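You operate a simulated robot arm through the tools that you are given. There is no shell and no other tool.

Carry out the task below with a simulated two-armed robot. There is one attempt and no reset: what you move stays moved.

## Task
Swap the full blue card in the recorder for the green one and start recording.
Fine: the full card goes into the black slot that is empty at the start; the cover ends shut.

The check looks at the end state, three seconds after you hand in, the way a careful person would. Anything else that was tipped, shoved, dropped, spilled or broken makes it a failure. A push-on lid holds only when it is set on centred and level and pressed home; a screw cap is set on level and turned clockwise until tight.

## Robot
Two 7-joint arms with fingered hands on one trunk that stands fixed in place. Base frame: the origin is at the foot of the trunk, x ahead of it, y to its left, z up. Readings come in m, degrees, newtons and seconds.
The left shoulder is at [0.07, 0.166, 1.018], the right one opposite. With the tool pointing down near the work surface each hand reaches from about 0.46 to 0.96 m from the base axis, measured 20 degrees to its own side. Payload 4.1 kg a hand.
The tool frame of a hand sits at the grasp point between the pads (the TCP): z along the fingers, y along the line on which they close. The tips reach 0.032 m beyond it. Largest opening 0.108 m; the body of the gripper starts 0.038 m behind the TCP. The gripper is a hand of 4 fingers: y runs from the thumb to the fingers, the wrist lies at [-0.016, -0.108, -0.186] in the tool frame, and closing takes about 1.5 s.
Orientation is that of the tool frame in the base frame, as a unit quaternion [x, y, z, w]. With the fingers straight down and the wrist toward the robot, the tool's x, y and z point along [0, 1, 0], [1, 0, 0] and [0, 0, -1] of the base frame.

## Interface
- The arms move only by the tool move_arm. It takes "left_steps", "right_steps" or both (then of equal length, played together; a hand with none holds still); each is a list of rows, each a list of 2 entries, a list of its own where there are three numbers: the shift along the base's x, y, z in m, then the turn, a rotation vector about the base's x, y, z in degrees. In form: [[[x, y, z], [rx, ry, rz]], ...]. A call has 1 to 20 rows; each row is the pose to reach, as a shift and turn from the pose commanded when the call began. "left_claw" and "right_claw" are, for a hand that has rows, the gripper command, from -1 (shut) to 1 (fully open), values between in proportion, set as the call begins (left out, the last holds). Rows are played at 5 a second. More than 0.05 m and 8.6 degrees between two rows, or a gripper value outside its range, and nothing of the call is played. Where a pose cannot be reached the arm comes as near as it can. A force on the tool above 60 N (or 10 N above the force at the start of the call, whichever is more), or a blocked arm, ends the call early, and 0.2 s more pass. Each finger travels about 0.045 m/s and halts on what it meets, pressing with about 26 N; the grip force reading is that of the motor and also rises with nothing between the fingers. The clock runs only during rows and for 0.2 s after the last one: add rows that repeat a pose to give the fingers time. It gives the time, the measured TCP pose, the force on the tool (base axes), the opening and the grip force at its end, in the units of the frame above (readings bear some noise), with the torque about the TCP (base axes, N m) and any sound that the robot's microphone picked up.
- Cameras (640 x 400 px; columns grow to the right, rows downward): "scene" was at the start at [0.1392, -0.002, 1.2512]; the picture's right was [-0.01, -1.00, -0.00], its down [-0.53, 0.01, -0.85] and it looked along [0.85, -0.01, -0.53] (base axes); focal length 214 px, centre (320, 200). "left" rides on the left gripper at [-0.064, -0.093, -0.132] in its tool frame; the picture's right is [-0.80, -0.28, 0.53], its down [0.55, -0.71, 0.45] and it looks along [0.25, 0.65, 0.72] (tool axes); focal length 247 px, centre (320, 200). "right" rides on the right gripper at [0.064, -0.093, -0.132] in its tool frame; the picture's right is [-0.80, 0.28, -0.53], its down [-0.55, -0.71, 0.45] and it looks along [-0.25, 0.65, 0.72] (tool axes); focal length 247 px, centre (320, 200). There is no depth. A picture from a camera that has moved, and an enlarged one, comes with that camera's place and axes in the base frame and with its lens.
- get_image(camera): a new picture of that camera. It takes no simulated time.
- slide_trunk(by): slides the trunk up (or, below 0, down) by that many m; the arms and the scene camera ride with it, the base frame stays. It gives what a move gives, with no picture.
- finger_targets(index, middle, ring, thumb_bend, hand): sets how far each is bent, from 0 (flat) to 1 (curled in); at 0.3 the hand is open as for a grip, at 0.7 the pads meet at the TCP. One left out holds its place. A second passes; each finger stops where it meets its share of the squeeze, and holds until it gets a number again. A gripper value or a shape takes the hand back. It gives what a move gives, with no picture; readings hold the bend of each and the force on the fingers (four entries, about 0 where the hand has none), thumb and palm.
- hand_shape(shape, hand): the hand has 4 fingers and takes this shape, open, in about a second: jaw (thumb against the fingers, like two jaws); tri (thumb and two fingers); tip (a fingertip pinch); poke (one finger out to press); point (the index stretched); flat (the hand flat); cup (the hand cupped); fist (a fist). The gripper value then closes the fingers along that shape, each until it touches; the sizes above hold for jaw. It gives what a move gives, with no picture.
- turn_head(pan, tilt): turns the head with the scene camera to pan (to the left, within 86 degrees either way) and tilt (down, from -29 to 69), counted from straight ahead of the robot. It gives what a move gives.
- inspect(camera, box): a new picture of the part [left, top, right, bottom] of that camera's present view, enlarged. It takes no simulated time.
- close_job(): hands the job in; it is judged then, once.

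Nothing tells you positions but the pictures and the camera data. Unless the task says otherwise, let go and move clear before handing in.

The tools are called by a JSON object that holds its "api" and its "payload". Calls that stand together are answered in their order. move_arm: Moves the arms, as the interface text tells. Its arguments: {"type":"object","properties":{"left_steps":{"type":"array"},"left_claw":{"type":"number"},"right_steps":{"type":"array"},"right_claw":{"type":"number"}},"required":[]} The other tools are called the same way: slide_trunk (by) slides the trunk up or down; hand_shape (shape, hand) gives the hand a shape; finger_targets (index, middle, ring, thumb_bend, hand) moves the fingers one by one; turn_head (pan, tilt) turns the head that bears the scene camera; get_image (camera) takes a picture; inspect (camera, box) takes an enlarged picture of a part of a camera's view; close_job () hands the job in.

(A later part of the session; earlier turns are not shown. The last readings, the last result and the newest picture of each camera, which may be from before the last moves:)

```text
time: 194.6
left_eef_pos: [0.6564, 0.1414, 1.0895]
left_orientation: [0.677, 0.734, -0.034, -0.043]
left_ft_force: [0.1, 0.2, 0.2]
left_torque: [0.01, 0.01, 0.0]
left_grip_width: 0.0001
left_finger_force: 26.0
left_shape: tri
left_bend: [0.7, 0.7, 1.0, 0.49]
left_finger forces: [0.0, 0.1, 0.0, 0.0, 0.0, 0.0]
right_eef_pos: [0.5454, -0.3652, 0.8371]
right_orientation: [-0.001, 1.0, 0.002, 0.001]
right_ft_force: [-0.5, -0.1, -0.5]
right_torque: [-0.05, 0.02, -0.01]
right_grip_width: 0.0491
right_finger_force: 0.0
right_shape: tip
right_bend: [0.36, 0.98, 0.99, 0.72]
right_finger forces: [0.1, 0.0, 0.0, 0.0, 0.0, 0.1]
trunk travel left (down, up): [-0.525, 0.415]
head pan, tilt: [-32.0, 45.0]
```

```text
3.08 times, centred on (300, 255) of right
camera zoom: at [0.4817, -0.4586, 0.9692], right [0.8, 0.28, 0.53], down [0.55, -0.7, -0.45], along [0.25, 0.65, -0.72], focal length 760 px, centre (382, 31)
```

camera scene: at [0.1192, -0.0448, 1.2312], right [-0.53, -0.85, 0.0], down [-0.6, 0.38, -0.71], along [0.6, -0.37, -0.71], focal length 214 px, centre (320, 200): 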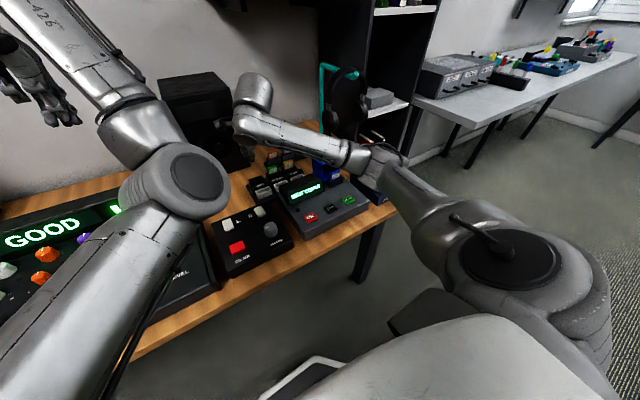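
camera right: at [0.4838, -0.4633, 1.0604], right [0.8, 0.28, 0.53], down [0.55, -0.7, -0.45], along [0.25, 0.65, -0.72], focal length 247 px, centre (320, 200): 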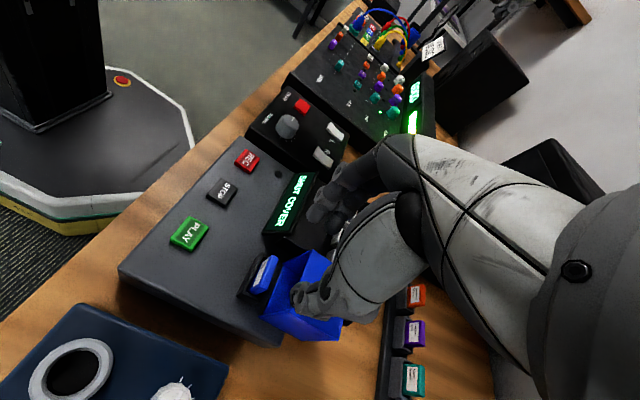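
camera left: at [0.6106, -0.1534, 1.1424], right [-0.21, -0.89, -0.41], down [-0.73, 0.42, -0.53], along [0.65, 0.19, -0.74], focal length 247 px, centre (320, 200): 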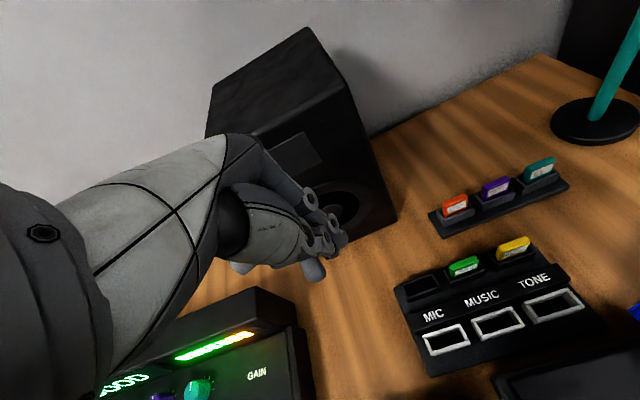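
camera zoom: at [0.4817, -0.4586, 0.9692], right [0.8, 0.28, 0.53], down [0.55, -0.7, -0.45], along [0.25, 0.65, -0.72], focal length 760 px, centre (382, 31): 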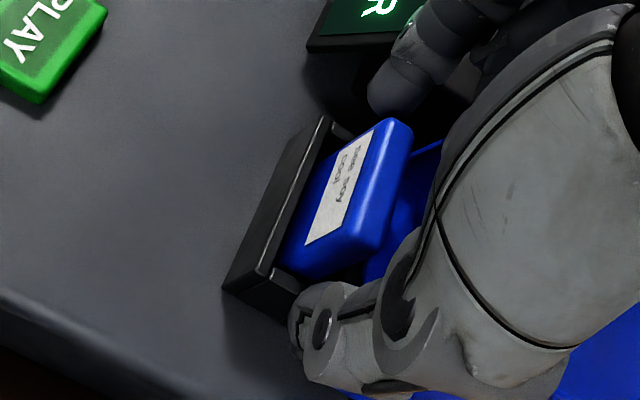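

The fingertip pads line up with the two card ends. I'll centre 2 mm to the right, drop 2 mm and close.

{"api": "move_arm", "payload": {"right_steps": [[[0.0005, -0.002, -0.001], [0, 0, 0]], [[0.0005, -0.002, -0.002], [0, 0, 0]]]}}

{"api": "move_arm", "payload": {"right_steps": [[[0, 0, 0], [0, 0, 0]], [[0, 0, 0], [0, 0, 0]], [[0, 0, 0], [0, 0, 0]], [[0, 0, 0], [0, 0, 0]], [[0, 0, 0], [0, 0, 0]]], "right_claw": -1}}

{"api": "inspect", "payload": {"camera": "scene", "box": [315, 150, 379, 190]}}

{"api": "inspect", "payload": {"camera": "right", "box": [230, 190, 370, 320]}}

```text
time: 195.2
left_eef_pos: [0.6576, 0.1399, 1.09]
left_orientation: [0.678, 0.733, -0.034, -0.043]
left_ft_force: [-0.7, 0.2, 0.2]
left_torque: [0.0, -0.03, 0.01]
left_grip_width: 0.0
left_finger_force: 26.0
left_shape: tri
left_bend: [0.7, 0.7, 1.0, 0.49]
left_finger forces: [0.0, 0.0, 0.0, 0.0, 0.1, 0.0]
right_eef_pos: [0.5463, -0.3669, 0.8358]
right_orientation: [-0.001, 1.0, 0.0, 0.0]
right_ft_force: [-0.1, -0.5, -0.6]
right_torque: [-0.05, 0.01, 0.01]
right_grip_width: 0.0492
right_finger_force: 0.1
right_shape: tip
right_bend: [0.36, 0.98, 0.99, 0.72]
right_finger forces: [0.1, 0.0, 0.0, 0.0, 0.0, 0.0]
trunk travel left (down, up): [-0.525, 0.415]
head pan, tilt: [-32.0, 45.0]
```

```text
time: 196.4
left_eef_pos: [0.6555, 0.1413, 1.0896]
left_orientation: [0.676, 0.734, -0.035, -0.042]
left_ft_force: [1.4, -0.1, 0.1]
left_torque: [0.0, 0.01, -0.03]
left_grip_width: 0.0001
left_finger_force: 26.0
left_shape: tri
left_bend: [0.7, 0.7, 1.0, 0.49]
left_finger forces: [0.1, 0.0, 0.1, 0.0, 0.1, 0.1]
right_eef_pos: [0.546, -0.3685, 0.8368]
right_orientation: [0.0, 1.0, 0.0, 0.001]
right_ft_force: [0.8, 0.1, -0.4]
right_torque: [-0.03, -0.02, -0.02]
right_grip_width: 0.0312
right_finger_force: 26.1
right_shape: tip
right_bend: [0.73, 1.0, 1.0, 0.74]
right_finger forces: [23.3, 0.1, 0.0, 0.0, 23.3, 0.0]
trunk travel left (down, up): [-0.525, 0.415]
head pan, tilt: [-32.0, 45.0]
```

```text
10.00 times, centred on (347, 170) of scene
camera zoom: at [0.1185, -0.0441, 1.2312], right [-0.53, -0.85, 0.0], down [-0.6, 0.38, -0.71], along [0.6, -0.37, -0.71], focal length 2145 px, centre (50, 500)
```

zoom: 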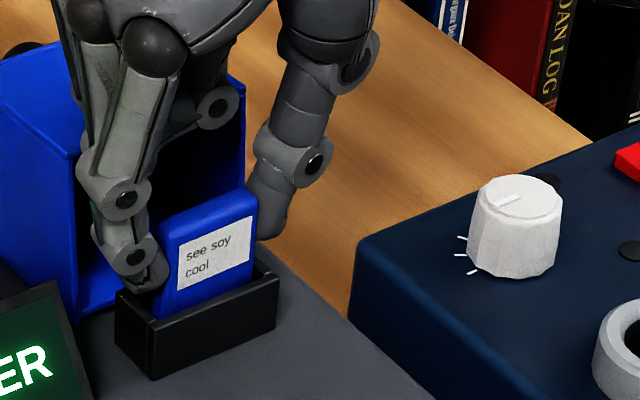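

```text
3.08 times, centred on (300, 255) of right
camera zoom: at [0.4826, -0.4612, 0.9679], right [0.8, 0.28, 0.53], down [0.55, -0.7, -0.45], along [0.25, 0.65, -0.72], focal length 760 px, centre (382, 31)
```

zoom: 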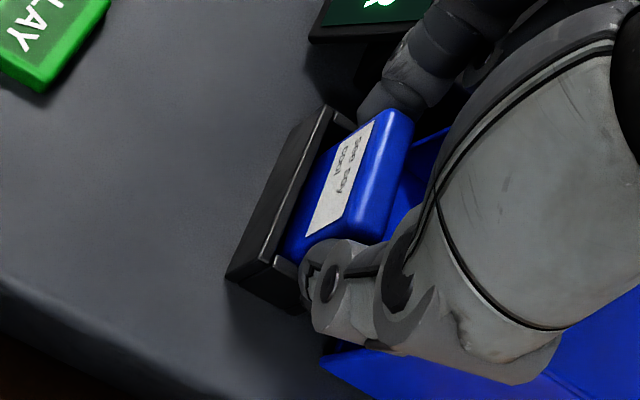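

The grip is balanced: 23 N on each side, no net force, and the card is upright. I'll lift slowly.

{"api": "move_arm", "payload": {"right_steps": [[[0, 0, 0.005], [0, 0, 0]], [[0, 0, 0.01], [0, 0, 0]], [[0, 0, 0.017], [0, 0, 0]], [[0, 0, 0.025], [0, 0, 0]]]}}

{"api": "inspect", "payload": {"camera": "scene", "box": [315, 145, 379, 185]}}

{"api": "inspect", "payload": {"camera": "right", "box": [230, 190, 370, 320]}}

```text
time: 197.4
left_eef_pos: [0.6555, 0.1398, 1.0887]
left_orientation: [0.677, 0.734, -0.035, -0.042]
left_ft_force: [-0.6, -0.3, 0.4]
left_torque: [0.0, 0.03, -0.01]
left_grip_width: 0.0
left_finger_force: 26.2
left_shape: tri
left_bend: [0.7, 0.7, 1.0, 0.49]
left_finger forces: [0.1, 0.0, 0.0, 0.1, 0.1, 0.1]
right_eef_pos: [0.5455, -0.3675, 0.8621]
right_orientation: [-0.001, 1.0, 0.001, 0.001]
right_ft_force: [-0.2, 0.9, -0.6]
right_torque: [0.04, 0.01, -0.01]
right_grip_width: 0.0313
right_finger_force: 26.1
right_shape: tip
right_bend: [0.73, 1.0, 1.0, 0.74]
right_finger forces: [23.3, 0.0, 0.1, 0.0, 23.3, 0.0]
trunk travel left (down, up): [-0.525, 0.415]
head pan, tilt: [-32.0, 45.0]
```

```text
10.00 times, centred on (347, 165) of scene
camera zoom: at [0.1184, -0.044, 1.2312], right [-0.53, -0.85, 0.0], down [-0.6, 0.38, -0.71], along [0.6, -0.37, -0.71], focal length 2145 px, centre (50, 550)
```

zoom: 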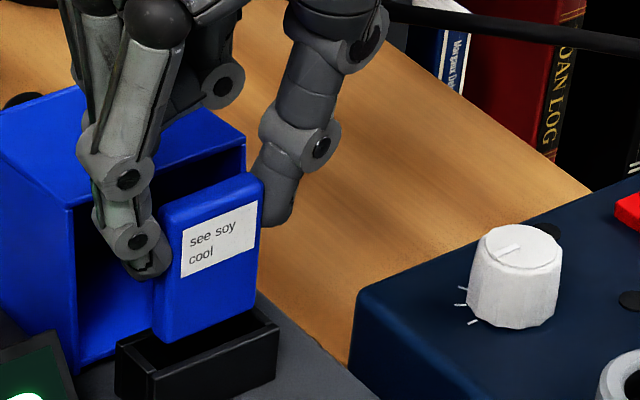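

```text
3.08 times, centred on (300, 255) of right
camera zoom: at [0.4817, -0.4605, 0.9934], right [0.8, 0.28, 0.53], down [0.55, -0.7, -0.45], along [0.25, 0.65, -0.72], focal length 760 px, centre (382, 31)
```

zoom: 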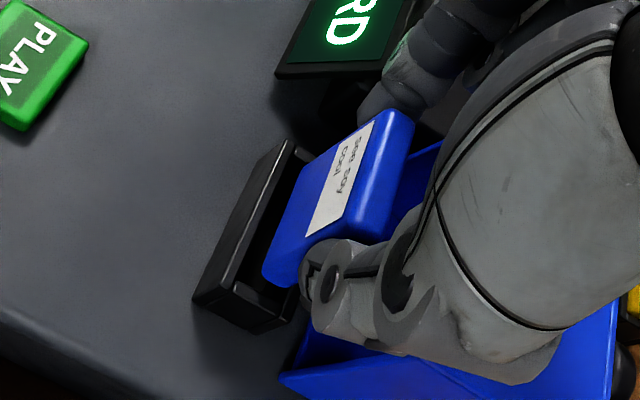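

The blue card is out and hanging straight. I'll carry it up and over to above the MIC slot.

{"api": "move_arm", "payload": {"right_steps": [[[0, 0, 0.035], [0, 0, 0]], [[0, 0, 0.07], [0, 0, 0]], [[0, 0, 0.1], [0, 0, 0]], [[0.02, 0.025, 0.1], [0, 0, 0]], [[0.04, 0.05, 0.1], [0, 0, 0]], [[0.06, 0.075, 0.1], [0, 0, 0]], [[0.08, 0.1, 0.1], [0, 0, 0]], [[0.1, 0.125, 0.1], [0, 0, 0]], [[0.12, 0.15, 0.1], [0, 0, 0]], [[0.14, 0.175, 0.1], [0, 0, 0]], [[0.16, 0.195, 0.1], [0, 0, 0]], [[0.1735, 0.2075, 0.09], [0, 0, 0]], [[0.1735, 0.2075, 0.06], [0, 0, 0]], [[0.1735, 0.2075, 0.03], [0, 0, 0]], [[0.1735, 0.2075, 0.02], [0, 0, 0]], [[0.1735, 0.2075, 0.02], [0, 0, 0]]]}}

{"api": "inspect", "payload": {"camera": "scene", "box": [240, 135, 304, 185]}}

{"api": "inspect", "payload": {"camera": "right", "box": [190, 190, 370, 350]}}

```text
time: 200.8
left_eef_pos: [0.6565, 0.1407, 1.0893]
left_orientation: [0.677, 0.734, -0.035, -0.042]
left_ft_force: [1.6, 0.0, 0.2]
left_torque: [0.02, 0.03, -0.01]
left_grip_width: 0.0003
left_finger_force: 25.6
left_shape: tri
left_bend: [0.7, 0.7, 1.0, 0.49]
left_finger forces: [0.0, 0.0, 0.0, 0.1, 0.1, 0.0]
right_eef_pos: [0.7194, -0.1615, 0.8801]
right_orientation: [-0.001, 1.0, 0.001, 0.001]
right_ft_force: [0.0, 1.1, -0.2]
right_torque: [0.0, 0.0, 0.01]
right_grip_width: 0.0309
right_finger_force: 25.9
right_shape: tip
right_bend: [0.73, 1.0, 1.0, 0.74]
right_finger forces: [23.3, 0.0, 0.1, 0.1, 23.3, 0.0]
trunk travel left (down, up): [-0.525, 0.415]
head pan, tilt: [-32.0, 45.0]
```

```text
8.00 times, centred on (272, 160) of scene
camera zoom: at [0.1186, -0.0439, 1.2312], right [-0.53, -0.85, 0.0], down [-0.6, 0.37, -0.71], along [0.6, -0.37, -0.71], focal length 1716 px, centre (704, 520)
```

zoom: 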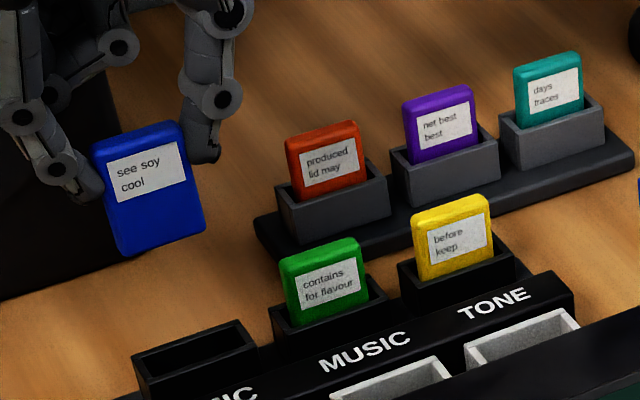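

```text
2.50 times, centred on (280, 270) of right
camera zoom: at [0.6559, -0.2536, 1.0125], right [0.8, 0.28, 0.53], down [0.55, -0.7, -0.45], along [0.25, 0.65, -0.72], focal length 617 px, centre (420, 25)
```

zoom: 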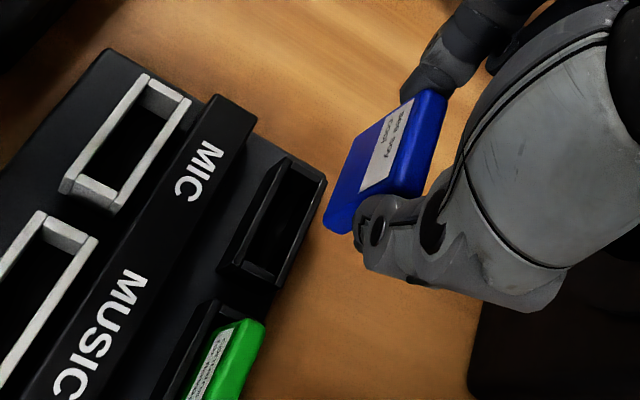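

The card hangs vertical above the MIC slot. I'll shift about 3 mm left and lower until its bottom is just above the rim, then check alignment.

{"api": "move_arm", "payload": {"right_steps": [[[0, 0.0025, -0.015], [0, 0, 0]], [[0, 0.0025, -0.03], [0, 0, 0]], [[0, 0.0025, -0.045], [0, 0, 0]], [[0, 0.0025, -0.053], [0, 0, 0]], [[0, 0.0025, -0.053], [0, 0, 0]]]}}

{"api": "inspect", "payload": {"camera": "scene", "box": [236, 145, 300, 195]}}

{"api": "inspect", "payload": {"camera": "right", "box": [220, 190, 340, 310]}}

```text
time: 202.0
left_eef_pos: [0.6564, 0.1408, 1.0899]
left_orientation: [0.677, 0.734, -0.035, -0.043]
left_ft_force: [-0.7, 0.1, -0.3]
left_torque: [-0.02, -0.02, -0.01]
left_grip_width: 0.0
left_finger_force: 25.8
left_shape: tri
left_bend: [0.7, 0.7, 1.0, 0.49]
left_finger forces: [0.0, 0.1, 0.0, 0.0, 0.0, 0.0]
right_eef_pos: [0.7192, -0.158, 0.8279]
right_orientation: [-0.002, 1.0, 0.001, 0.001]
right_ft_force: [-0.3, -0.5, -0.1]
right_torque: [-0.03, 0.01, -0.01]
right_grip_width: 0.0312
right_finger_force: 26.2
right_shape: tip
right_bend: [0.73, 1.0, 1.0, 0.74]
right_finger forces: [23.3, 0.0, 0.0, 0.0, 23.3, 0.1]
trunk travel left (down, up): [-0.525, 0.415]
head pan, tilt: [-32.0, 45.0]
```

```text
8.00 times, centred on (268, 170) of scene
camera zoom: at [0.1185, -0.044, 1.2312], right [-0.53, -0.85, 0.0], down [-0.6, 0.38, -0.71], along [0.6, -0.37, -0.71], focal length 1716 px, centre (736, 440)
```

zoom: 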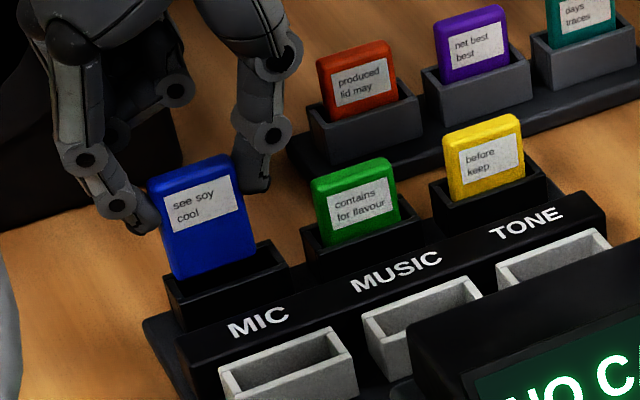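

```text
3.33 times, centred on (280, 250) of right
camera zoom: at [0.6559, -0.2507, 0.9598], right [0.8, 0.28, 0.53], down [0.55, -0.7, -0.45], along [0.25, 0.65, -0.72], focal length 823 px, centre (453, 33)
```

zoom: 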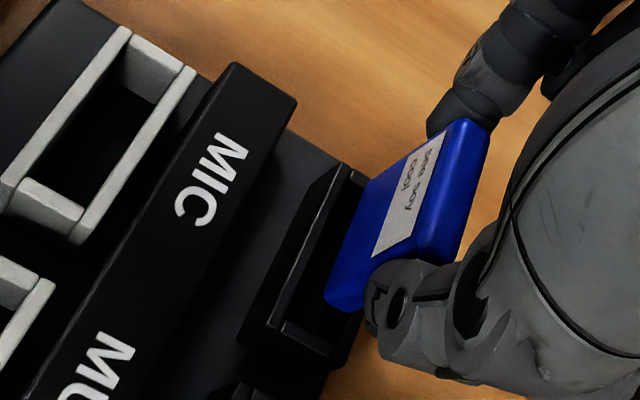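

The card is over the slot within a couple of millimetres. I'll nudge it slightly toward the centre and lower it into the slot, checking the force.

{"api": "move_arm", "payload": {"right_steps": [[[-0.0015, -0.002, 0], [0, 0, 0]], [[-0.0015, -0.002, -0.004], [0, 0, 0]], [[-0.0015, -0.002, -0.008], [0, 0, 0]], [[-0.0015, -0.002, -0.012], [0, 0, 0]], [[-0.0015, -0.002, -0.015], [0, 0, 0]]]}}

{"api": "inspect", "payload": {"camera": "scene", "box": [236, 145, 300, 195]}}

{"api": "inspect", "payload": {"camera": "right", "box": [220, 190, 340, 310]}}

```text
time: 203.2
left_eef_pos: [0.6557, 0.1407, 1.0898]
left_orientation: [0.677, 0.734, -0.035, -0.043]
left_ft_force: [0.0, 0.4, -0.1]
left_torque: [0.0, 0.0, 0.01]
left_grip_width: 0.0
left_finger_force: 25.7
left_shape: tri
left_bend: [0.7, 0.7, 1.0, 0.49]
left_finger forces: [0.0, 0.0, 0.0, 0.0, 0.0, 0.1]
right_eef_pos: [0.7186, -0.1603, 0.8131]
right_orientation: [-0.001, 1.0, 0.0, 0.001]
right_ft_force: [0.9, 0.6, -0.5]
right_torque: [0.01, 0.02, -0.01]
right_grip_width: 0.0311
right_finger_force: 25.8
right_shape: tip
right_bend: [0.73, 1.0, 1.0, 0.74]
right_finger forces: [23.3, 0.0, 0.0, 0.0, 23.3, 0.0]
trunk travel left (down, up): [-0.525, 0.415]
head pan, tilt: [-32.0, 45.0]
```

```text
8.00 times, centred on (268, 170) of scene
camera zoom: at [0.1186, -0.0441, 1.2312], right [-0.53, -0.85, 0.0], down [-0.6, 0.38, -0.71], along [0.6, -0.37, -0.71], focal length 1716 px, centre (736, 440)
```

zoom: 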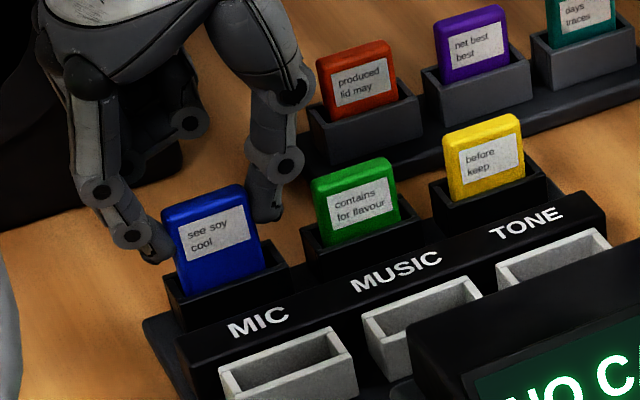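

```text
3.33 times, centred on (280, 250) of right
camera zoom: at [0.6546, -0.2527, 0.9447], right [0.8, 0.28, 0.53], down [0.55, -0.7, -0.45], along [0.25, 0.65, -0.72], focal length 823 px, centre (453, 33)
```

zoom: 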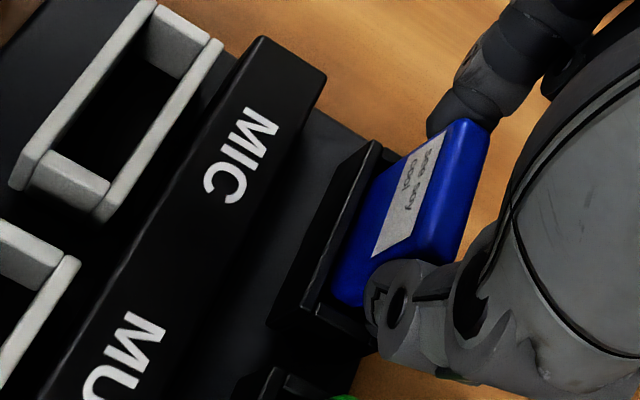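

The card is entering the slot with no resistance. I'll lower further in small steps until it seats.

{"api": "move_arm", "payload": {"right_steps": [[[0, 0, -0.003], [0, 0, 0]], [[0, 0, -0.006], [0, 0, 0]], [[0, 0, -0.008], [0, 0, 0]]]}}

{"api": "inspect", "payload": {"camera": "scene", "box": [236, 145, 300, 195]}}

```text
time: 204.0
left_eef_pos: [0.6562, 0.1402, 1.0891]
left_orientation: [0.677, 0.734, -0.034, -0.043]
left_ft_force: [-0.4, -0.6, 0.3]
left_torque: [0.0, -0.03, 0.01]
left_grip_width: 0.0
left_finger_force: 26.1
left_shape: tri
left_bend: [0.7, 0.7, 1.0, 0.49]
left_finger forces: [0.0, 0.1, 0.0, 0.0, 0.0, 0.0]
right_eef_pos: [0.7182, -0.1611, 0.806]
right_orientation: [0.0, 1.0, 0.001, 0.001]
right_ft_force: [-0.5, 1.1, -0.6]
right_torque: [0.01, -0.01, 0.0]
right_grip_width: 0.031
right_finger_force: 25.9
right_shape: tip
right_bend: [0.73, 1.0, 1.0, 0.74]
right_finger forces: [23.3, 0.1, 0.1, 0.0, 23.3, 0.1]
trunk travel left (down, up): [-0.525, 0.415]
head pan, tilt: [-32.0, 45.0]
```

```text
8.00 times, centred on (268, 170) of scene
camera zoom: at [0.1186, -0.0441, 1.2312], right [-0.53, -0.85, 0.0], down [-0.6, 0.38, -0.71], along [0.6, -0.37, -0.71], focal length 1716 px, centre (736, 440)
```

zoom: 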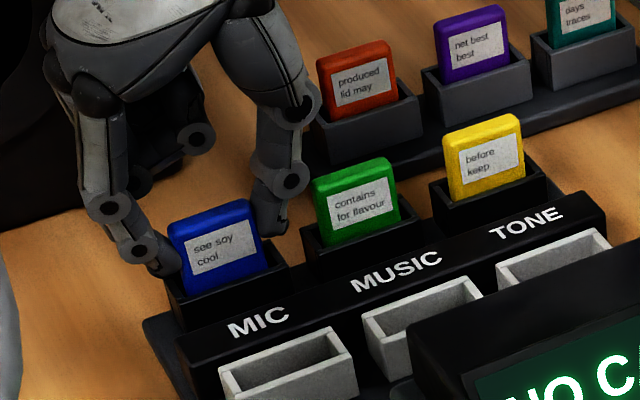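

It's about 5 mm short of fully seated compared with the green card. I'll continue down gently.

{"api": "move_arm", "payload": {"right_steps": [[[0, 0, -0.002], [0, 0, 0]], [[0, 0, -0.004], [0, 0, 0]], [[0, 0, -0.006], [0, 0, 0]]]}}

{"api": "inspect", "payload": {"camera": "scene", "box": [236, 145, 300, 195]}}

```text
time: 204.8
left_eef_pos: [0.6554, 0.1406, 1.0895]
left_orientation: [0.677, 0.734, -0.034, -0.042]
left_ft_force: [-0.1, 0.4, 0.6]
left_torque: [-0.03, -0.03, -0.02]
left_grip_width: 0.0002
left_finger_force: 25.7
left_shape: tri
left_bend: [0.7, 0.7, 1.0, 0.49]
left_finger forces: [0.0, 0.0, 0.0, 0.0, 0.1, 0.0]
right_eef_pos: [0.718, -0.1611, 0.8018]
right_orientation: [-0.001, 1.0, 0.001, 0.002]
right_ft_force: [2.0, -2.2, 12.8]
right_torque: [-0.03, -0.03, -0.01]
right_grip_width: 0.0315
right_finger_force: 25.8
right_shape: tip
right_bend: [0.73, 1.0, 1.0, 0.74]
right_finger forces: [24.6, 0.0, 0.0, 0.0, 26.1, 0.0]
trunk travel left (down, up): [-0.525, 0.415]
head pan, tilt: [-32.0, 45.0]
```

```text
8.00 times, centred on (268, 170) of scene
camera zoom: at [0.1171, -0.0439, 1.2316], right [-0.53, -0.85, 0.0], down [-0.6, 0.37, -0.71], along [0.6, -0.38, -0.71], focal length 1716 px, centre (736, 440)
```

zoom: 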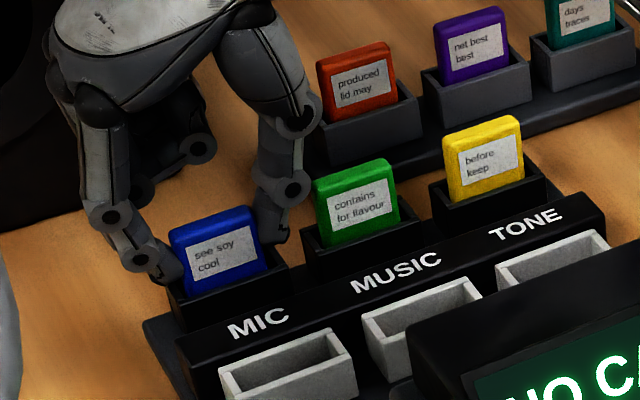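

The card is seated, with 13 N at the bottom. I'll open the pinch just a few millimetres and lift straight up, staying clear of the green card.

{"api": "move_arm", "payload": {"right_steps": [[[0, 0, 0.001], [0, 0, 0]], [[0, 0, 0.001], [0, 0, 0]], [[0, 0, 0.001], [0, 0, 0]], [[0, 0, 0.001], [0, 0, 0]]], "right_claw": -0.3}}

{"api": "inspect", "payload": {"camera": "scene", "box": [236, 145, 300, 195]}}

{"api": "inspect", "payload": {"camera": "right", "box": [220, 190, 340, 310]}}

```text
time: 205.8
left_eef_pos: [0.6561, 0.1409, 1.0895]
left_orientation: [0.677, 0.734, -0.034, -0.043]
left_ft_force: [0.4, 0.4, 1.1]
left_torque: [0.04, -0.02, 0.02]
left_grip_width: 0.0
left_finger_force: 25.7
left_shape: tri
left_bend: [0.7, 0.7, 1.0, 0.49]
left_finger forces: [0.0, 0.0, 0.0, 0.1, 0.0, 0.0]
right_eef_pos: [0.7181, -0.1616, 0.8004]
right_orientation: [-0.001, 1.0, 0.001, 0.0]
right_ft_force: [0.0, -0.1, 0.2]
right_torque: [0.04, -0.02, 0.01]
right_grip_width: 0.0381
right_finger_force: 0.1
right_shape: tip
right_bend: [0.73, 0.98, 0.99, 0.74]
right_finger forces: [0.0, 0.1, 0.0, 0.1, 0.0, 0.0]
trunk travel left (down, up): [-0.525, 0.415]
head pan, tilt: [-32.0, 45.0]
```

```text
8.00 times, centred on (268, 170) of scene
camera zoom: at [0.1187, -0.0441, 1.2311], right [-0.53, -0.85, 0.0], down [-0.6, 0.38, -0.71], along [0.6, -0.37, -0.71], focal length 1716 px, centre (736, 440)
```

zoom: 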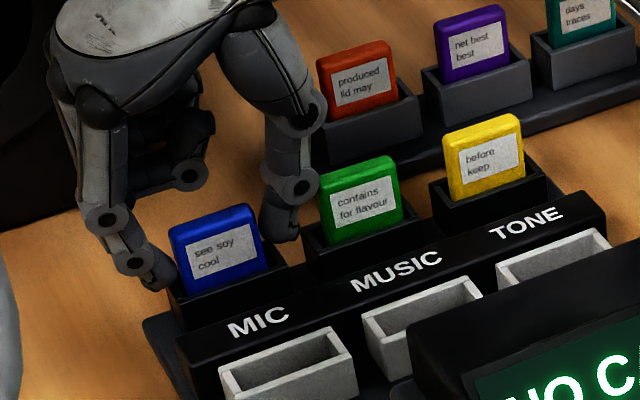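

```text
3.33 times, centred on (280, 250) of right
camera zoom: at [0.6547, -0.2535, 0.9314], right [0.8, 0.28, 0.53], down [0.55, -0.7, -0.45], along [0.25, 0.65, -0.72], focal length 823 px, centre (453, 33)
```

zoom: 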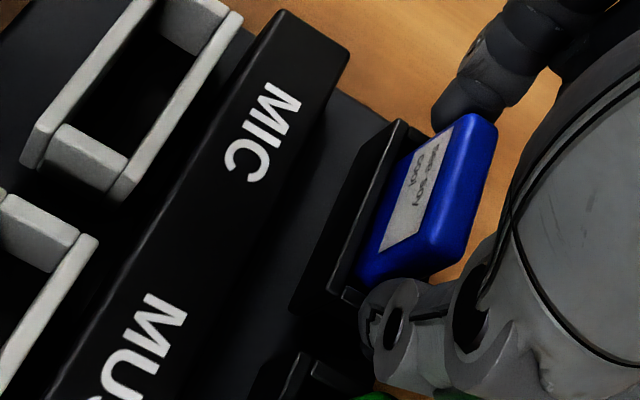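

The blue card stands in the MIC slot. The thumb nudged the green card slightly within its own slot, which is fine since it's next. I'll lift straight up.

{"api": "move_arm", "payload": {"right_steps": [[[0, 0.001, 0.01], [0, 0, 0]], [[0, 0.001, 0.025], [0, 0, 0]], [[0, 0.0, 0.05], [0, 0, 0]], [[0, 0, 0.08], [0, 0, 0]], [[0, 0, 0.1], [0, 0, 0]]]}}

{"api": "inspect", "payload": {"camera": "scene", "box": [240, 150, 304, 190]}}

{"api": "inspect", "payload": {"camera": "right", "box": [180, 210, 320, 390]}}

```text
time: 207.0
left_eef_pos: [0.6564, 0.1401, 1.0894]
left_orientation: [0.677, 0.734, -0.034, -0.042]
left_ft_force: [-0.5, 0.1, -0.9]
left_torque: [-0.01, 0.0, -0.01]
left_grip_width: 0.0001
left_finger_force: 25.7
left_shape: tri
left_bend: [0.7, 0.7, 1.0, 0.49]
left_finger forces: [0.1, 0.0, 0.0, 0.0, 0.0, 0.1]
right_eef_pos: [0.7183, -0.1606, 0.9012]
right_orientation: [-0.001, 1.0, 0.001, 0.001]
right_ft_force: [0.2, 1.0, 0.0]
right_torque: [0.01, -0.02, 0.02]
right_grip_width: 0.038
right_finger_force: 0.1
right_shape: tip
right_bend: [0.73, 0.98, 0.99, 0.74]
right_finger forces: [0.1, 0.0, 0.1, 0.0, 0.1, 0.1]
trunk travel left (down, up): [-0.525, 0.415]
head pan, tilt: [-32.0, 45.0]
```

```text
10.00 times, centred on (272, 170) of scene
camera zoom: at [0.1183, -0.0439, 1.2312], right [-0.53, -0.85, 0.0], down [-0.6, 0.37, -0.71], along [0.6, -0.38, -0.71], focal length 2145 px, centre (800, 500)
```

zoom: 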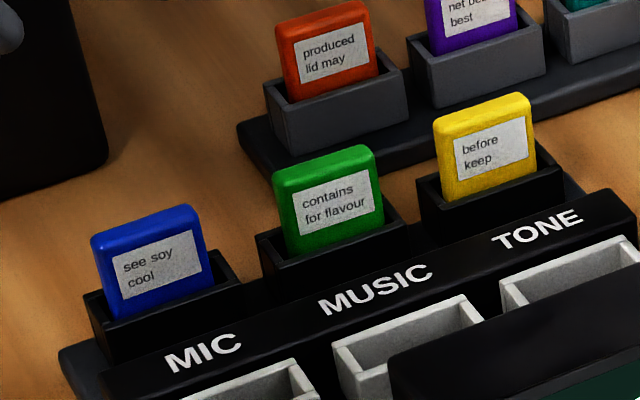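

```text
2.22 times, centred on (250, 300) of right
camera zoom: at [0.6544, -0.2531, 1.0321], right [0.8, 0.28, 0.53], down [0.55, -0.7, -0.45], along [0.25, 0.65, -0.72], focal length 549 px, centre (476, -22)
```

zoom: 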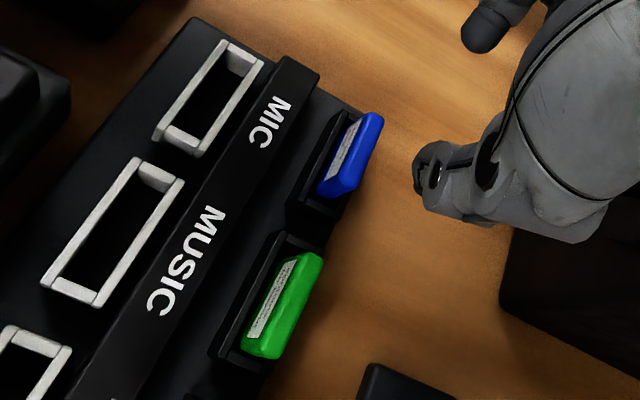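

The blue card is fully seated in MIC. The green card is at (0.718, -0.225). I'll position over it with a small opening and grip it a bit higher, so the finger joints clear the neighbouring cards.

{"api": "move_arm", "payload": {"right_steps": [[[0, -0.02, 0], [0, 0, 0]], [[0, -0.045, 0], [0, 0, 0]], [[-0.0003, -0.0648, 0], [0, 0, 0]], [[-0.0003, -0.0648, -0.03], [0, 0, 0]], [[-0.0003, -0.0648, -0.055], [0, 0, 0]], [[-0.0003, -0.0648, -0.065], [0, 0, 0]], [[-0.0003, -0.0648, -0.065], [0, 0, 0]]], "right_claw": -0.26}}

{"api": "inspect", "payload": {"camera": "scene", "box": [240, 140, 304, 190]}}

{"api": "inspect", "payload": {"camera": "right", "box": [220, 190, 360, 330]}}

```text
time: 208.6
left_eef_pos: [0.6557, 0.1401, 1.0893]
left_orientation: [0.677, 0.734, -0.034, -0.042]
left_ft_force: [0.2, -0.5, -0.1]
left_torque: [-0.02, -0.02, -0.01]
left_grip_width: 0.0
left_finger_force: 25.6
left_shape: tri
left_bend: [0.7, 0.7, 1.0, 0.49]
left_finger forces: [0.0, 0.0, 0.0, 0.0, 0.1, 0.1]
right_eef_pos: [0.7187, -0.2249, 0.8349]
right_orientation: [-0.001, 1.0, 0.001, 0.001]
right_ft_force: [0.8, 0.5, 0.2]
right_torque: [0.0, 0.0, 0.01]
right_grip_width: 0.0395
right_finger_force: 0.0
right_shape: tip
right_bend: [0.73, 0.98, 0.99, 0.73]
right_finger forces: [0.1, 0.0, 0.0, 0.1, 0.1, 0.0]
trunk travel left (down, up): [-0.525, 0.415]
head pan, tilt: [-32.0, 45.0]
```

```text
8.00 times, centred on (272, 165) of scene
camera zoom: at [0.1185, -0.0441, 1.2312], right [-0.53, -0.85, 0.0], down [-0.6, 0.38, -0.71], along [0.6, -0.37, -0.71], focal length 1716 px, centre (704, 480)
```

zoom: 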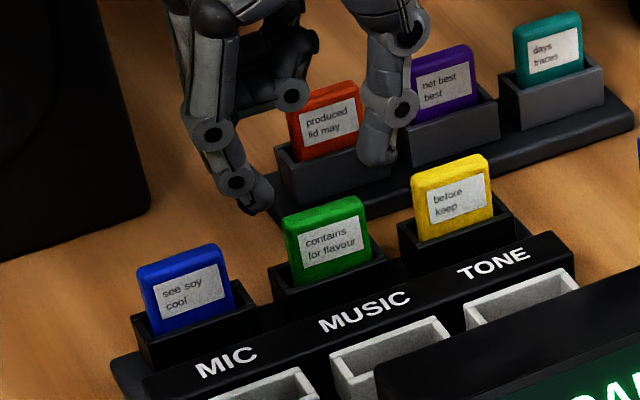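

```text
2.86 times, centred on (290, 260) of right
camera zoom: at [0.654, -0.3181, 0.9669], right [0.8, 0.28, 0.53], down [0.55, -0.7, -0.45], along [0.25, 0.65, -0.72], focal length 706 px, centre (406, 29)
```

zoom: 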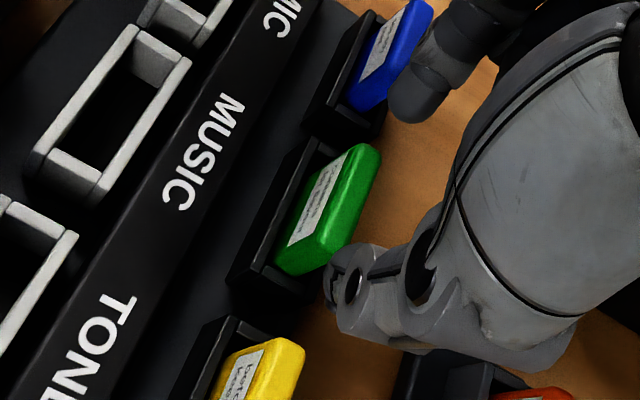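

The fingers straddle the green card, clear of the blue and yellow ones. I'll descend to grip height and close.

{"api": "move_arm", "payload": {"right_steps": [[[-0.0005, -0.0003, -0.008], [0, 0, 0]], [[-0.0005, -0.0003, -0.016], [0, 0, 0]], [[-0.0005, -0.0003, -0.024], [0, 0, 0]], [[-0.0005, -0.0003, -0.024], [0, 0, 0]]]}}

{"api": "inspect", "payload": {"camera": "scene", "box": [240, 145, 304, 190]}}

{"api": "inspect", "payload": {"camera": "right", "box": [220, 190, 360, 330]}}

```text
time: 209.6
left_eef_pos: [0.6563, 0.1393, 1.089]
left_orientation: [0.677, 0.734, -0.035, -0.042]
left_ft_force: [-0.5, -1.3, 0.2]
left_torque: [-0.01, -0.02, 0.0]
left_grip_width: 0.0
left_finger_force: 25.8
left_shape: tri
left_bend: [0.7, 0.7, 1.0, 0.49]
left_finger forces: [0.0, 0.0, 0.0, 0.0, 0.1, 0.0]
right_eef_pos: [0.7158, -0.227, 0.8119]
right_orientation: [0.0, 1.0, 0.001, 0.001]
right_ft_force: [0.2, 0.2, 0.2]
right_torque: [0.02, 0.0, 0.02]
right_grip_width: 0.0402
right_finger_force: 0.1
right_shape: tip
right_bend: [0.73, 0.98, 0.99, 0.73]
right_finger forces: [0.0, 0.1, 0.0, 0.0, 0.0, 0.1]
trunk travel left (down, up): [-0.525, 0.415]
head pan, tilt: [-32.0, 45.0]
```

```text
8.89 times, centred on (272, 168) of scene
camera zoom: at [0.1184, -0.044, 1.2312], right [-0.53, -0.85, 0.0], down [-0.6, 0.38, -0.71], along [0.6, -0.37, -0.71], focal length 1906 px, centre (747, 489)
```

zoom: 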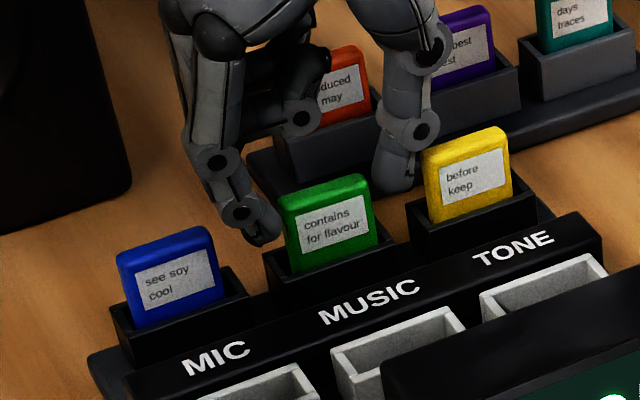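

```text
2.86 times, centred on (290, 260) of right
camera zoom: at [0.6531, -0.3185, 0.9428], right [0.8, 0.28, 0.53], down [0.55, -0.7, -0.45], along [0.25, 0.65, -0.72], focal length 706 px, centre (406, 29)
```

zoom: 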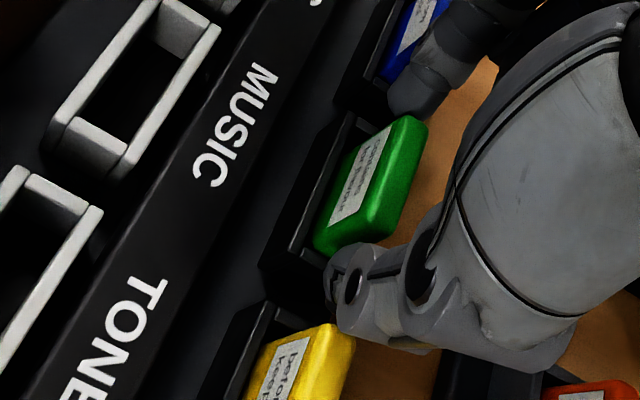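

Aligned. I'll close on the green card.

{"api": "move_arm", "payload": {"right_steps": [[[0, 0, 0], [0, 0, 0]], [[0, 0, 0], [0, 0, 0]], [[0, 0, 0], [0, 0, 0]], [[0, 0, 0], [0, 0, 0]], [[0, 0, 0], [0, 0, 0]]], "right_claw": -1}}

{"api": "inspect", "payload": {"camera": "scene", "box": [240, 145, 304, 190]}}

{"api": "inspect", "payload": {"camera": "right", "box": [220, 190, 360, 330]}}

```text
time: 210.8
left_eef_pos: [0.6563, 0.1411, 1.0893]
left_orientation: [0.677, 0.734, -0.035, -0.043]
left_ft_force: [-0.3, 0.0, 0.1]
left_torque: [0.01, -0.01, -0.01]
left_grip_width: 0.0002
left_finger_force: 26.0
left_shape: tri
left_bend: [0.7, 0.7, 1.0, 0.49]
left_finger forces: [0.0, 0.0, 0.0, 0.0, 0.1, 0.0]
right_eef_pos: [0.7166, -0.2262, 0.8102]
right_orientation: [0.0, 1.0, 0.0, 0.001]
right_ft_force: [0.1, 0.0, -0.2]
right_torque: [0.02, -0.01, 0.0]
right_grip_width: 0.0314
right_finger_force: 25.8
right_shape: tip
right_bend: [0.73, 1.0, 1.0, 0.74]
right_finger forces: [23.5, 0.1, 0.0, 0.1, 23.1, 0.0]
trunk travel left (down, up): [-0.525, 0.415]
head pan, tilt: [-32.0, 45.0]
```

```text
8.89 times, centred on (272, 168) of scene
camera zoom: at [0.1186, -0.044, 1.2312], right [-0.53, -0.85, 0.0], down [-0.6, 0.38, -0.71], along [0.6, -0.37, -0.71], focal length 1906 px, centre (747, 489)
```

zoom: 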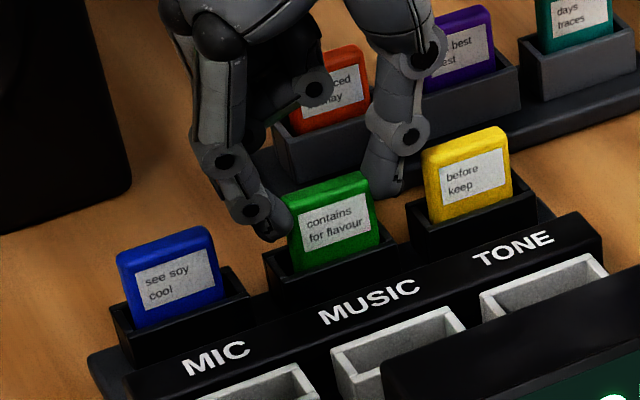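

```text
2.86 times, centred on (290, 260) of right
camera zoom: at [0.6532, -0.3186, 0.9428], right [0.8, 0.28, 0.53], down [0.55, -0.7, -0.45], along [0.25, 0.65, -0.72], focal length 706 px, centre (406, 29)
```

zoom: 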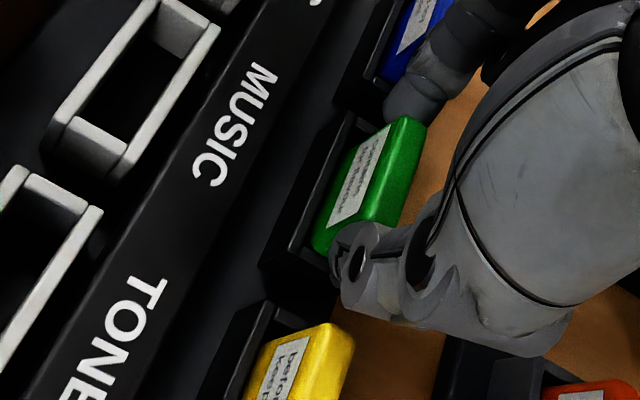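

Both fingers hold at 23 N with no net force. I'll lift the green card straight out.

{"api": "move_arm", "payload": {"right_steps": [[[0, 0, 0.006], [0, 0, 0]], [[0, 0, 0.014], [0, 0, 0]], [[0, 0, 0.025], [0, 0, 0]], [[0, 0, 0.045], [0, 0, 0]], [[0, 0, 0.075], [0, 0, 0]], [[0, 0, 0.105], [0, 0, 0]], [[0, 0, 0.14], [0, 0, 0]]]}}

{"api": "inspect", "payload": {"camera": "scene", "box": [230, 110, 320, 190]}}

{"api": "inspect", "payload": {"camera": "right", "box": [220, 190, 360, 330]}}

```text
time: 212.4
left_eef_pos: [0.6549, 0.1405, 1.0901]
left_orientation: [0.676, 0.734, -0.035, -0.041]
left_ft_force: [0.1, -0.2, -0.3]
left_torque: [-0.02, -0.02, 0.0]
left_grip_width: 0.0
left_finger_force: 26.1
left_shape: tri
left_bend: [0.7, 0.7, 1.0, 0.49]
left_finger forces: [0.0, 0.1, 0.0, 0.0, 0.0, 0.1]
right_eef_pos: [0.7157, -0.2263, 0.9505]
right_orientation: [-0.002, 1.0, 0.001, 0.0]
right_ft_force: [0.1, -0.7, 0.6]
right_torque: [-0.05, -0.04, 0.02]
right_grip_width: 0.0313
right_finger_force: 26.4
right_shape: tip
right_bend: [0.73, 1.0, 1.0, 0.74]
right_finger forces: [23.6, 0.0, 0.0, 0.0, 23.5, 0.1]
trunk travel left (down, up): [-0.525, 0.415]
head pan, tilt: [-32.0, 45.0]
```

```text
5.00 times, centred on (275, 150) of scene
camera zoom: at [0.1179, -0.0437, 1.2312], right [-0.53, -0.85, 0.0], down [-0.6, 0.37, -0.71], along [0.6, -0.38, -0.71], focal length 1072 px, centre (545, 450)
```

zoom: 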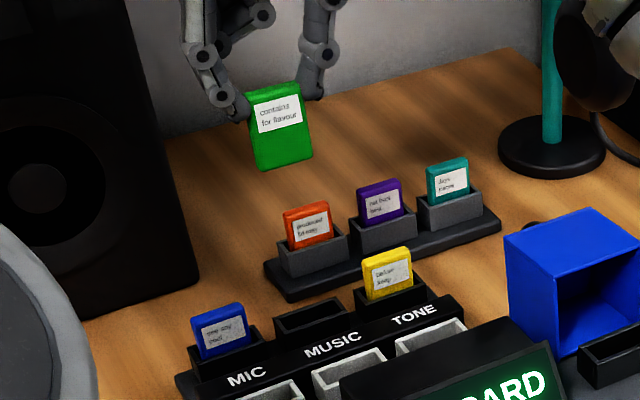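

```text
2.86 times, centred on (290, 260) of right
camera zoom: at [0.652, -0.3185, 1.0829], right [0.8, 0.28, 0.53], down [0.55, -0.7, -0.45], along [0.25, 0.65, -0.72], focal length 706 px, centre (406, 29)
```

zoom: 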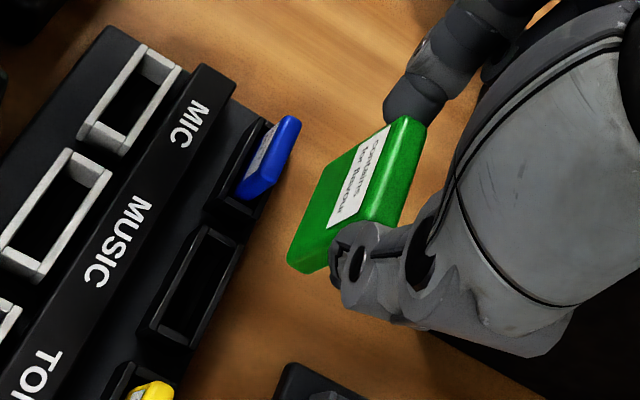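

The green card is securely held. I'll carry it over to above the recorder's empty bay.

{"api": "move_arm", "payload": {"right_steps": [[[-0.02, -0.017, 0.01], [0, 0, 0]], [[-0.045, -0.037, 0.01], [0, 0, 0]], [[-0.07, -0.057, 0.01], [0, 0, 0]], [[-0.095, -0.078, 0.01], [0, 0, 0]], [[-0.12, -0.098, 0.01], [0, 0, 0]], [[-0.145, -0.119, 0.01], [0, 0, 0]], [[-0.165, -0.135, 0.005], [0, 0, 0]], [[-0.172, -0.14, -0.01], [0, 0, 0]], [[-0.172, -0.14, -0.035], [0, 0, 0]], [[-0.172, -0.14, -0.05], [0, 0, 0]], [[-0.172, -0.14, -0.05], [0, 0, 0]]]}}

{"api": "inspect", "payload": {"camera": "scene", "box": [315, 145, 379, 190]}}

{"api": "inspect", "payload": {"camera": "right", "box": [200, 190, 360, 330]}}

```text
time: 214.8
left_eef_pos: [0.6562, 0.1414, 1.0896]
left_orientation: [0.677, 0.734, -0.034, -0.042]
left_ft_force: [-0.2, -0.4, -0.2]
left_torque: [0.03, -0.01, 0.0]
left_grip_width: 0.0
left_finger_force: 25.8
left_shape: tri
left_bend: [0.7, 0.7, 1.0, 0.49]
left_finger forces: [0.0, 0.0, 0.1, 0.0, 0.1, 0.1]
right_eef_pos: [0.5444, -0.3656, 0.9024]
right_orientation: [0.0, 1.0, 0.001, 0.001]
right_ft_force: [-0.5, 0.6, -0.1]
right_torque: [-0.03, -0.02, 0.02]
right_grip_width: 0.031
right_finger_force: 26.3
right_shape: tip
right_bend: [0.73, 1.0, 1.0, 0.74]
right_finger forces: [23.2, 0.0, 0.1, 0.1, 23.3, 0.1]
trunk travel left (down, up): [-0.525, 0.415]
head pan, tilt: [-32.0, 45.0]
```

```text
8.89 times, centred on (347, 168) of scene
camera zoom: at [0.1185, -0.0441, 1.2312], right [-0.53, -0.85, 0.0], down [-0.6, 0.38, -0.71], along [0.6, -0.37, -0.71], focal length 1906 px, centre (80, 489)
```

zoom: 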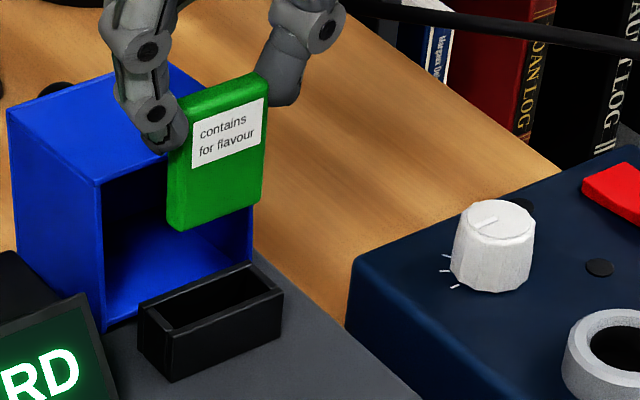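

```text
2.86 times, centred on (280, 260) of right
camera zoom: at [0.4815, -0.4583, 1.0335], right [0.8, 0.28, 0.53], down [0.55, -0.7, -0.45], along [0.25, 0.65, -0.72], focal length 706 px, centre (434, 29)
```

zoom: 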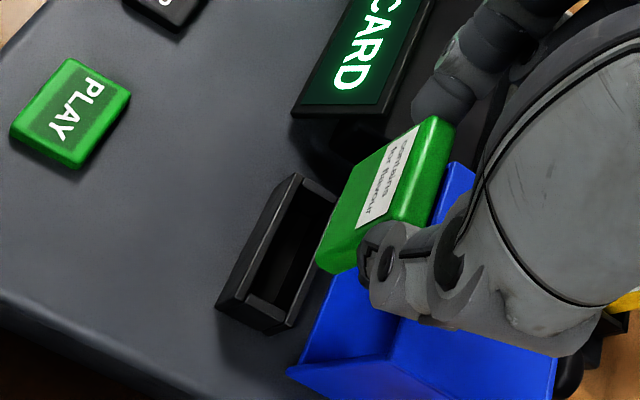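

The green card is right above the bay. I'll lower to just above the rim and check alignment.

{"api": "move_arm", "payload": {"right_steps": [[[0.001, -0.0005, -0.015], [0, 0, 0]], [[0.001, -0.0005, -0.03], [0, 0, 0]], [[0.001, -0.0005, -0.039], [0, 0, 0]], [[0.001, -0.0005, -0.039], [0, 0, 0]]]}}

{"api": "inspect", "payload": {"camera": "scene", "box": [320, 155, 370, 190]}}

{"api": "inspect", "payload": {"camera": "right", "box": [220, 190, 340, 310]}}

```text
time: 215.8
left_eef_pos: [0.6542, 0.1395, 1.0911]
left_orientation: [0.677, 0.734, -0.034, -0.041]
left_ft_force: [-1.0, 0.5, 0.1]
left_torque: [0.01, 0.02, 0.01]
left_grip_width: 0.0002
left_finger_force: 25.6
left_shape: tri
left_bend: [0.7, 0.7, 1.0, 0.49]
left_finger forces: [0.0, 0.1, 0.0, 0.1, 0.0, 0.1]
right_eef_pos: [0.5462, -0.365, 0.8636]
right_orientation: [0.0, 1.0, 0.0, 0.002]
right_ft_force: [-1.6, -2.7, 14.7]
right_torque: [-0.06, 0.0, 0.0]
right_grip_width: 0.032
right_finger_force: 26.2
right_shape: tip
right_bend: [0.73, 1.0, 1.0, 0.74]
right_finger forces: [25.0, 0.0, 0.1, 0.0, 26.8, 0.0]
trunk travel left (down, up): [-0.525, 0.415]
head pan, tilt: [-32.0, 45.0]
```

```text
11.43 times, centred on (345, 172) of scene
camera zoom: at [0.1171, -0.0436, 1.2316], right [-0.53, -0.85, 0.0], down [-0.6, 0.37, -0.71], along [0.6, -0.38, -0.71], focal length 2451 px, centre (34, 514)
```

zoom: 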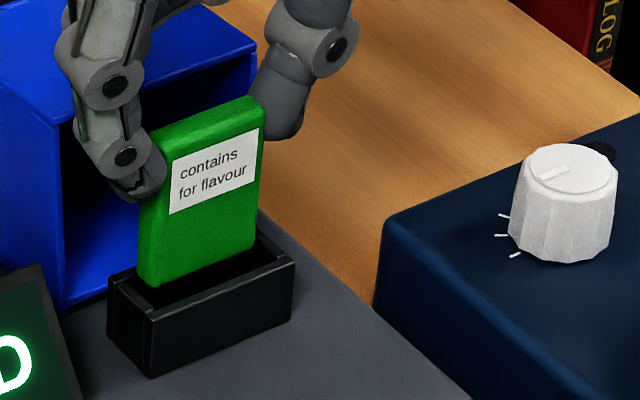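

```text
3.33 times, centred on (280, 250) of right
camera zoom: at [0.4817, -0.4583, 0.9956], right [0.8, 0.28, 0.54], down [0.55, -0.7, -0.45], along [0.25, 0.65, -0.72], focal length 823 px, centre (453, 33)
```

zoom: 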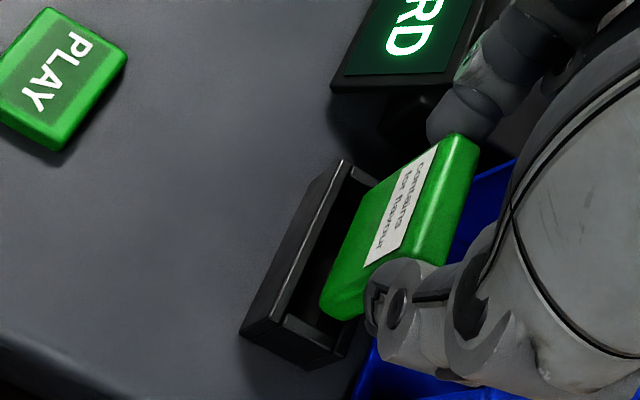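

There's 15 N of contact, so the card's bottom is touching the rim somewhere. I'll raise a little and look more closely.

{"api": "move_arm", "payload": {"right_steps": [[[0, 0, 0.006], [0, 0, 0]], [[0, 0, 0.012], [0, 0, 0]], [[0, 0, 0.012], [0, 0, 0]]]}}

{"api": "inspect", "payload": {"camera": "scene", "box": [325, 165, 357, 190]}}

{"api": "inspect", "payload": {"camera": "right", "box": [235, 220, 315, 310]}}

```text
time: 216.6
left_eef_pos: [0.6563, 0.1404, 1.0894]
left_orientation: [0.677, 0.734, -0.034, -0.043]
left_ft_force: [0.5, -1.2, -0.5]
left_torque: [-0.03, -0.04, 0.01]
left_grip_width: 0.0001
left_finger_force: 25.6
left_shape: tri
left_bend: [0.7, 0.7, 1.0, 0.49]
left_finger forces: [0.1, 0.0, 0.0, 0.0, 0.1, 0.0]
right_eef_pos: [0.5466, -0.3652, 0.8745]
right_orientation: [0.0, 1.0, 0.001, 0.0]
right_ft_force: [-0.2, 0.0, 0.1]
right_torque: [-0.01, 0.02, 0.04]
right_grip_width: 0.0318
right_finger_force: 26.0
right_shape: tip
right_bend: [0.73, 1.0, 1.0, 0.74]
right_finger forces: [24.7, 0.0, 0.0, 0.0, 24.6, 0.1]
trunk travel left (down, up): [-0.525, 0.415]
head pan, tilt: [-32.0, 45.0]
```

```text
16.00 times, centred on (341, 178) of scene
camera zoom: at [0.1188, -0.0443, 1.2311], right [-0.53, -0.85, 0.0], down [-0.6, 0.38, -0.71], along [0.6, -0.37, -0.71], focal length 3432 px, centre (-16, 560)
```

zoom: 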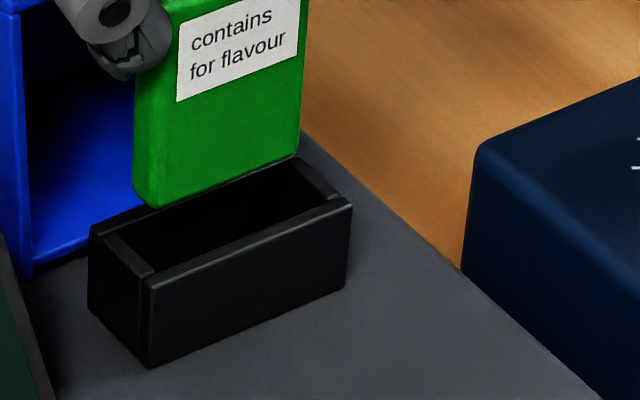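

```text
4.44 times, centred on (275, 265) of right
camera zoom: at [0.483, -0.4586, 1.0053], right [0.8, 0.28, 0.53], down [0.55, -0.7, -0.45], along [0.25, 0.65, -0.72], focal length 1098 px, centre (520, -89)
```

zoom: 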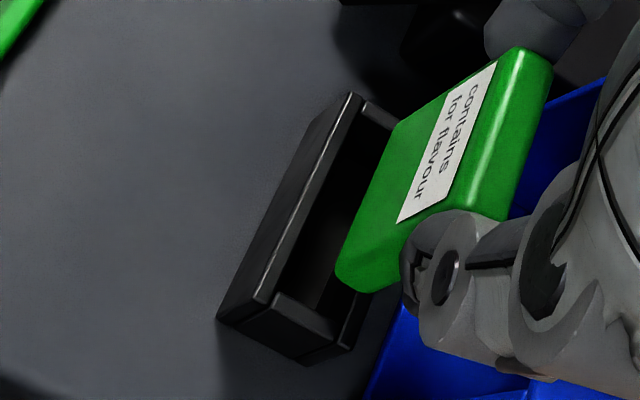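

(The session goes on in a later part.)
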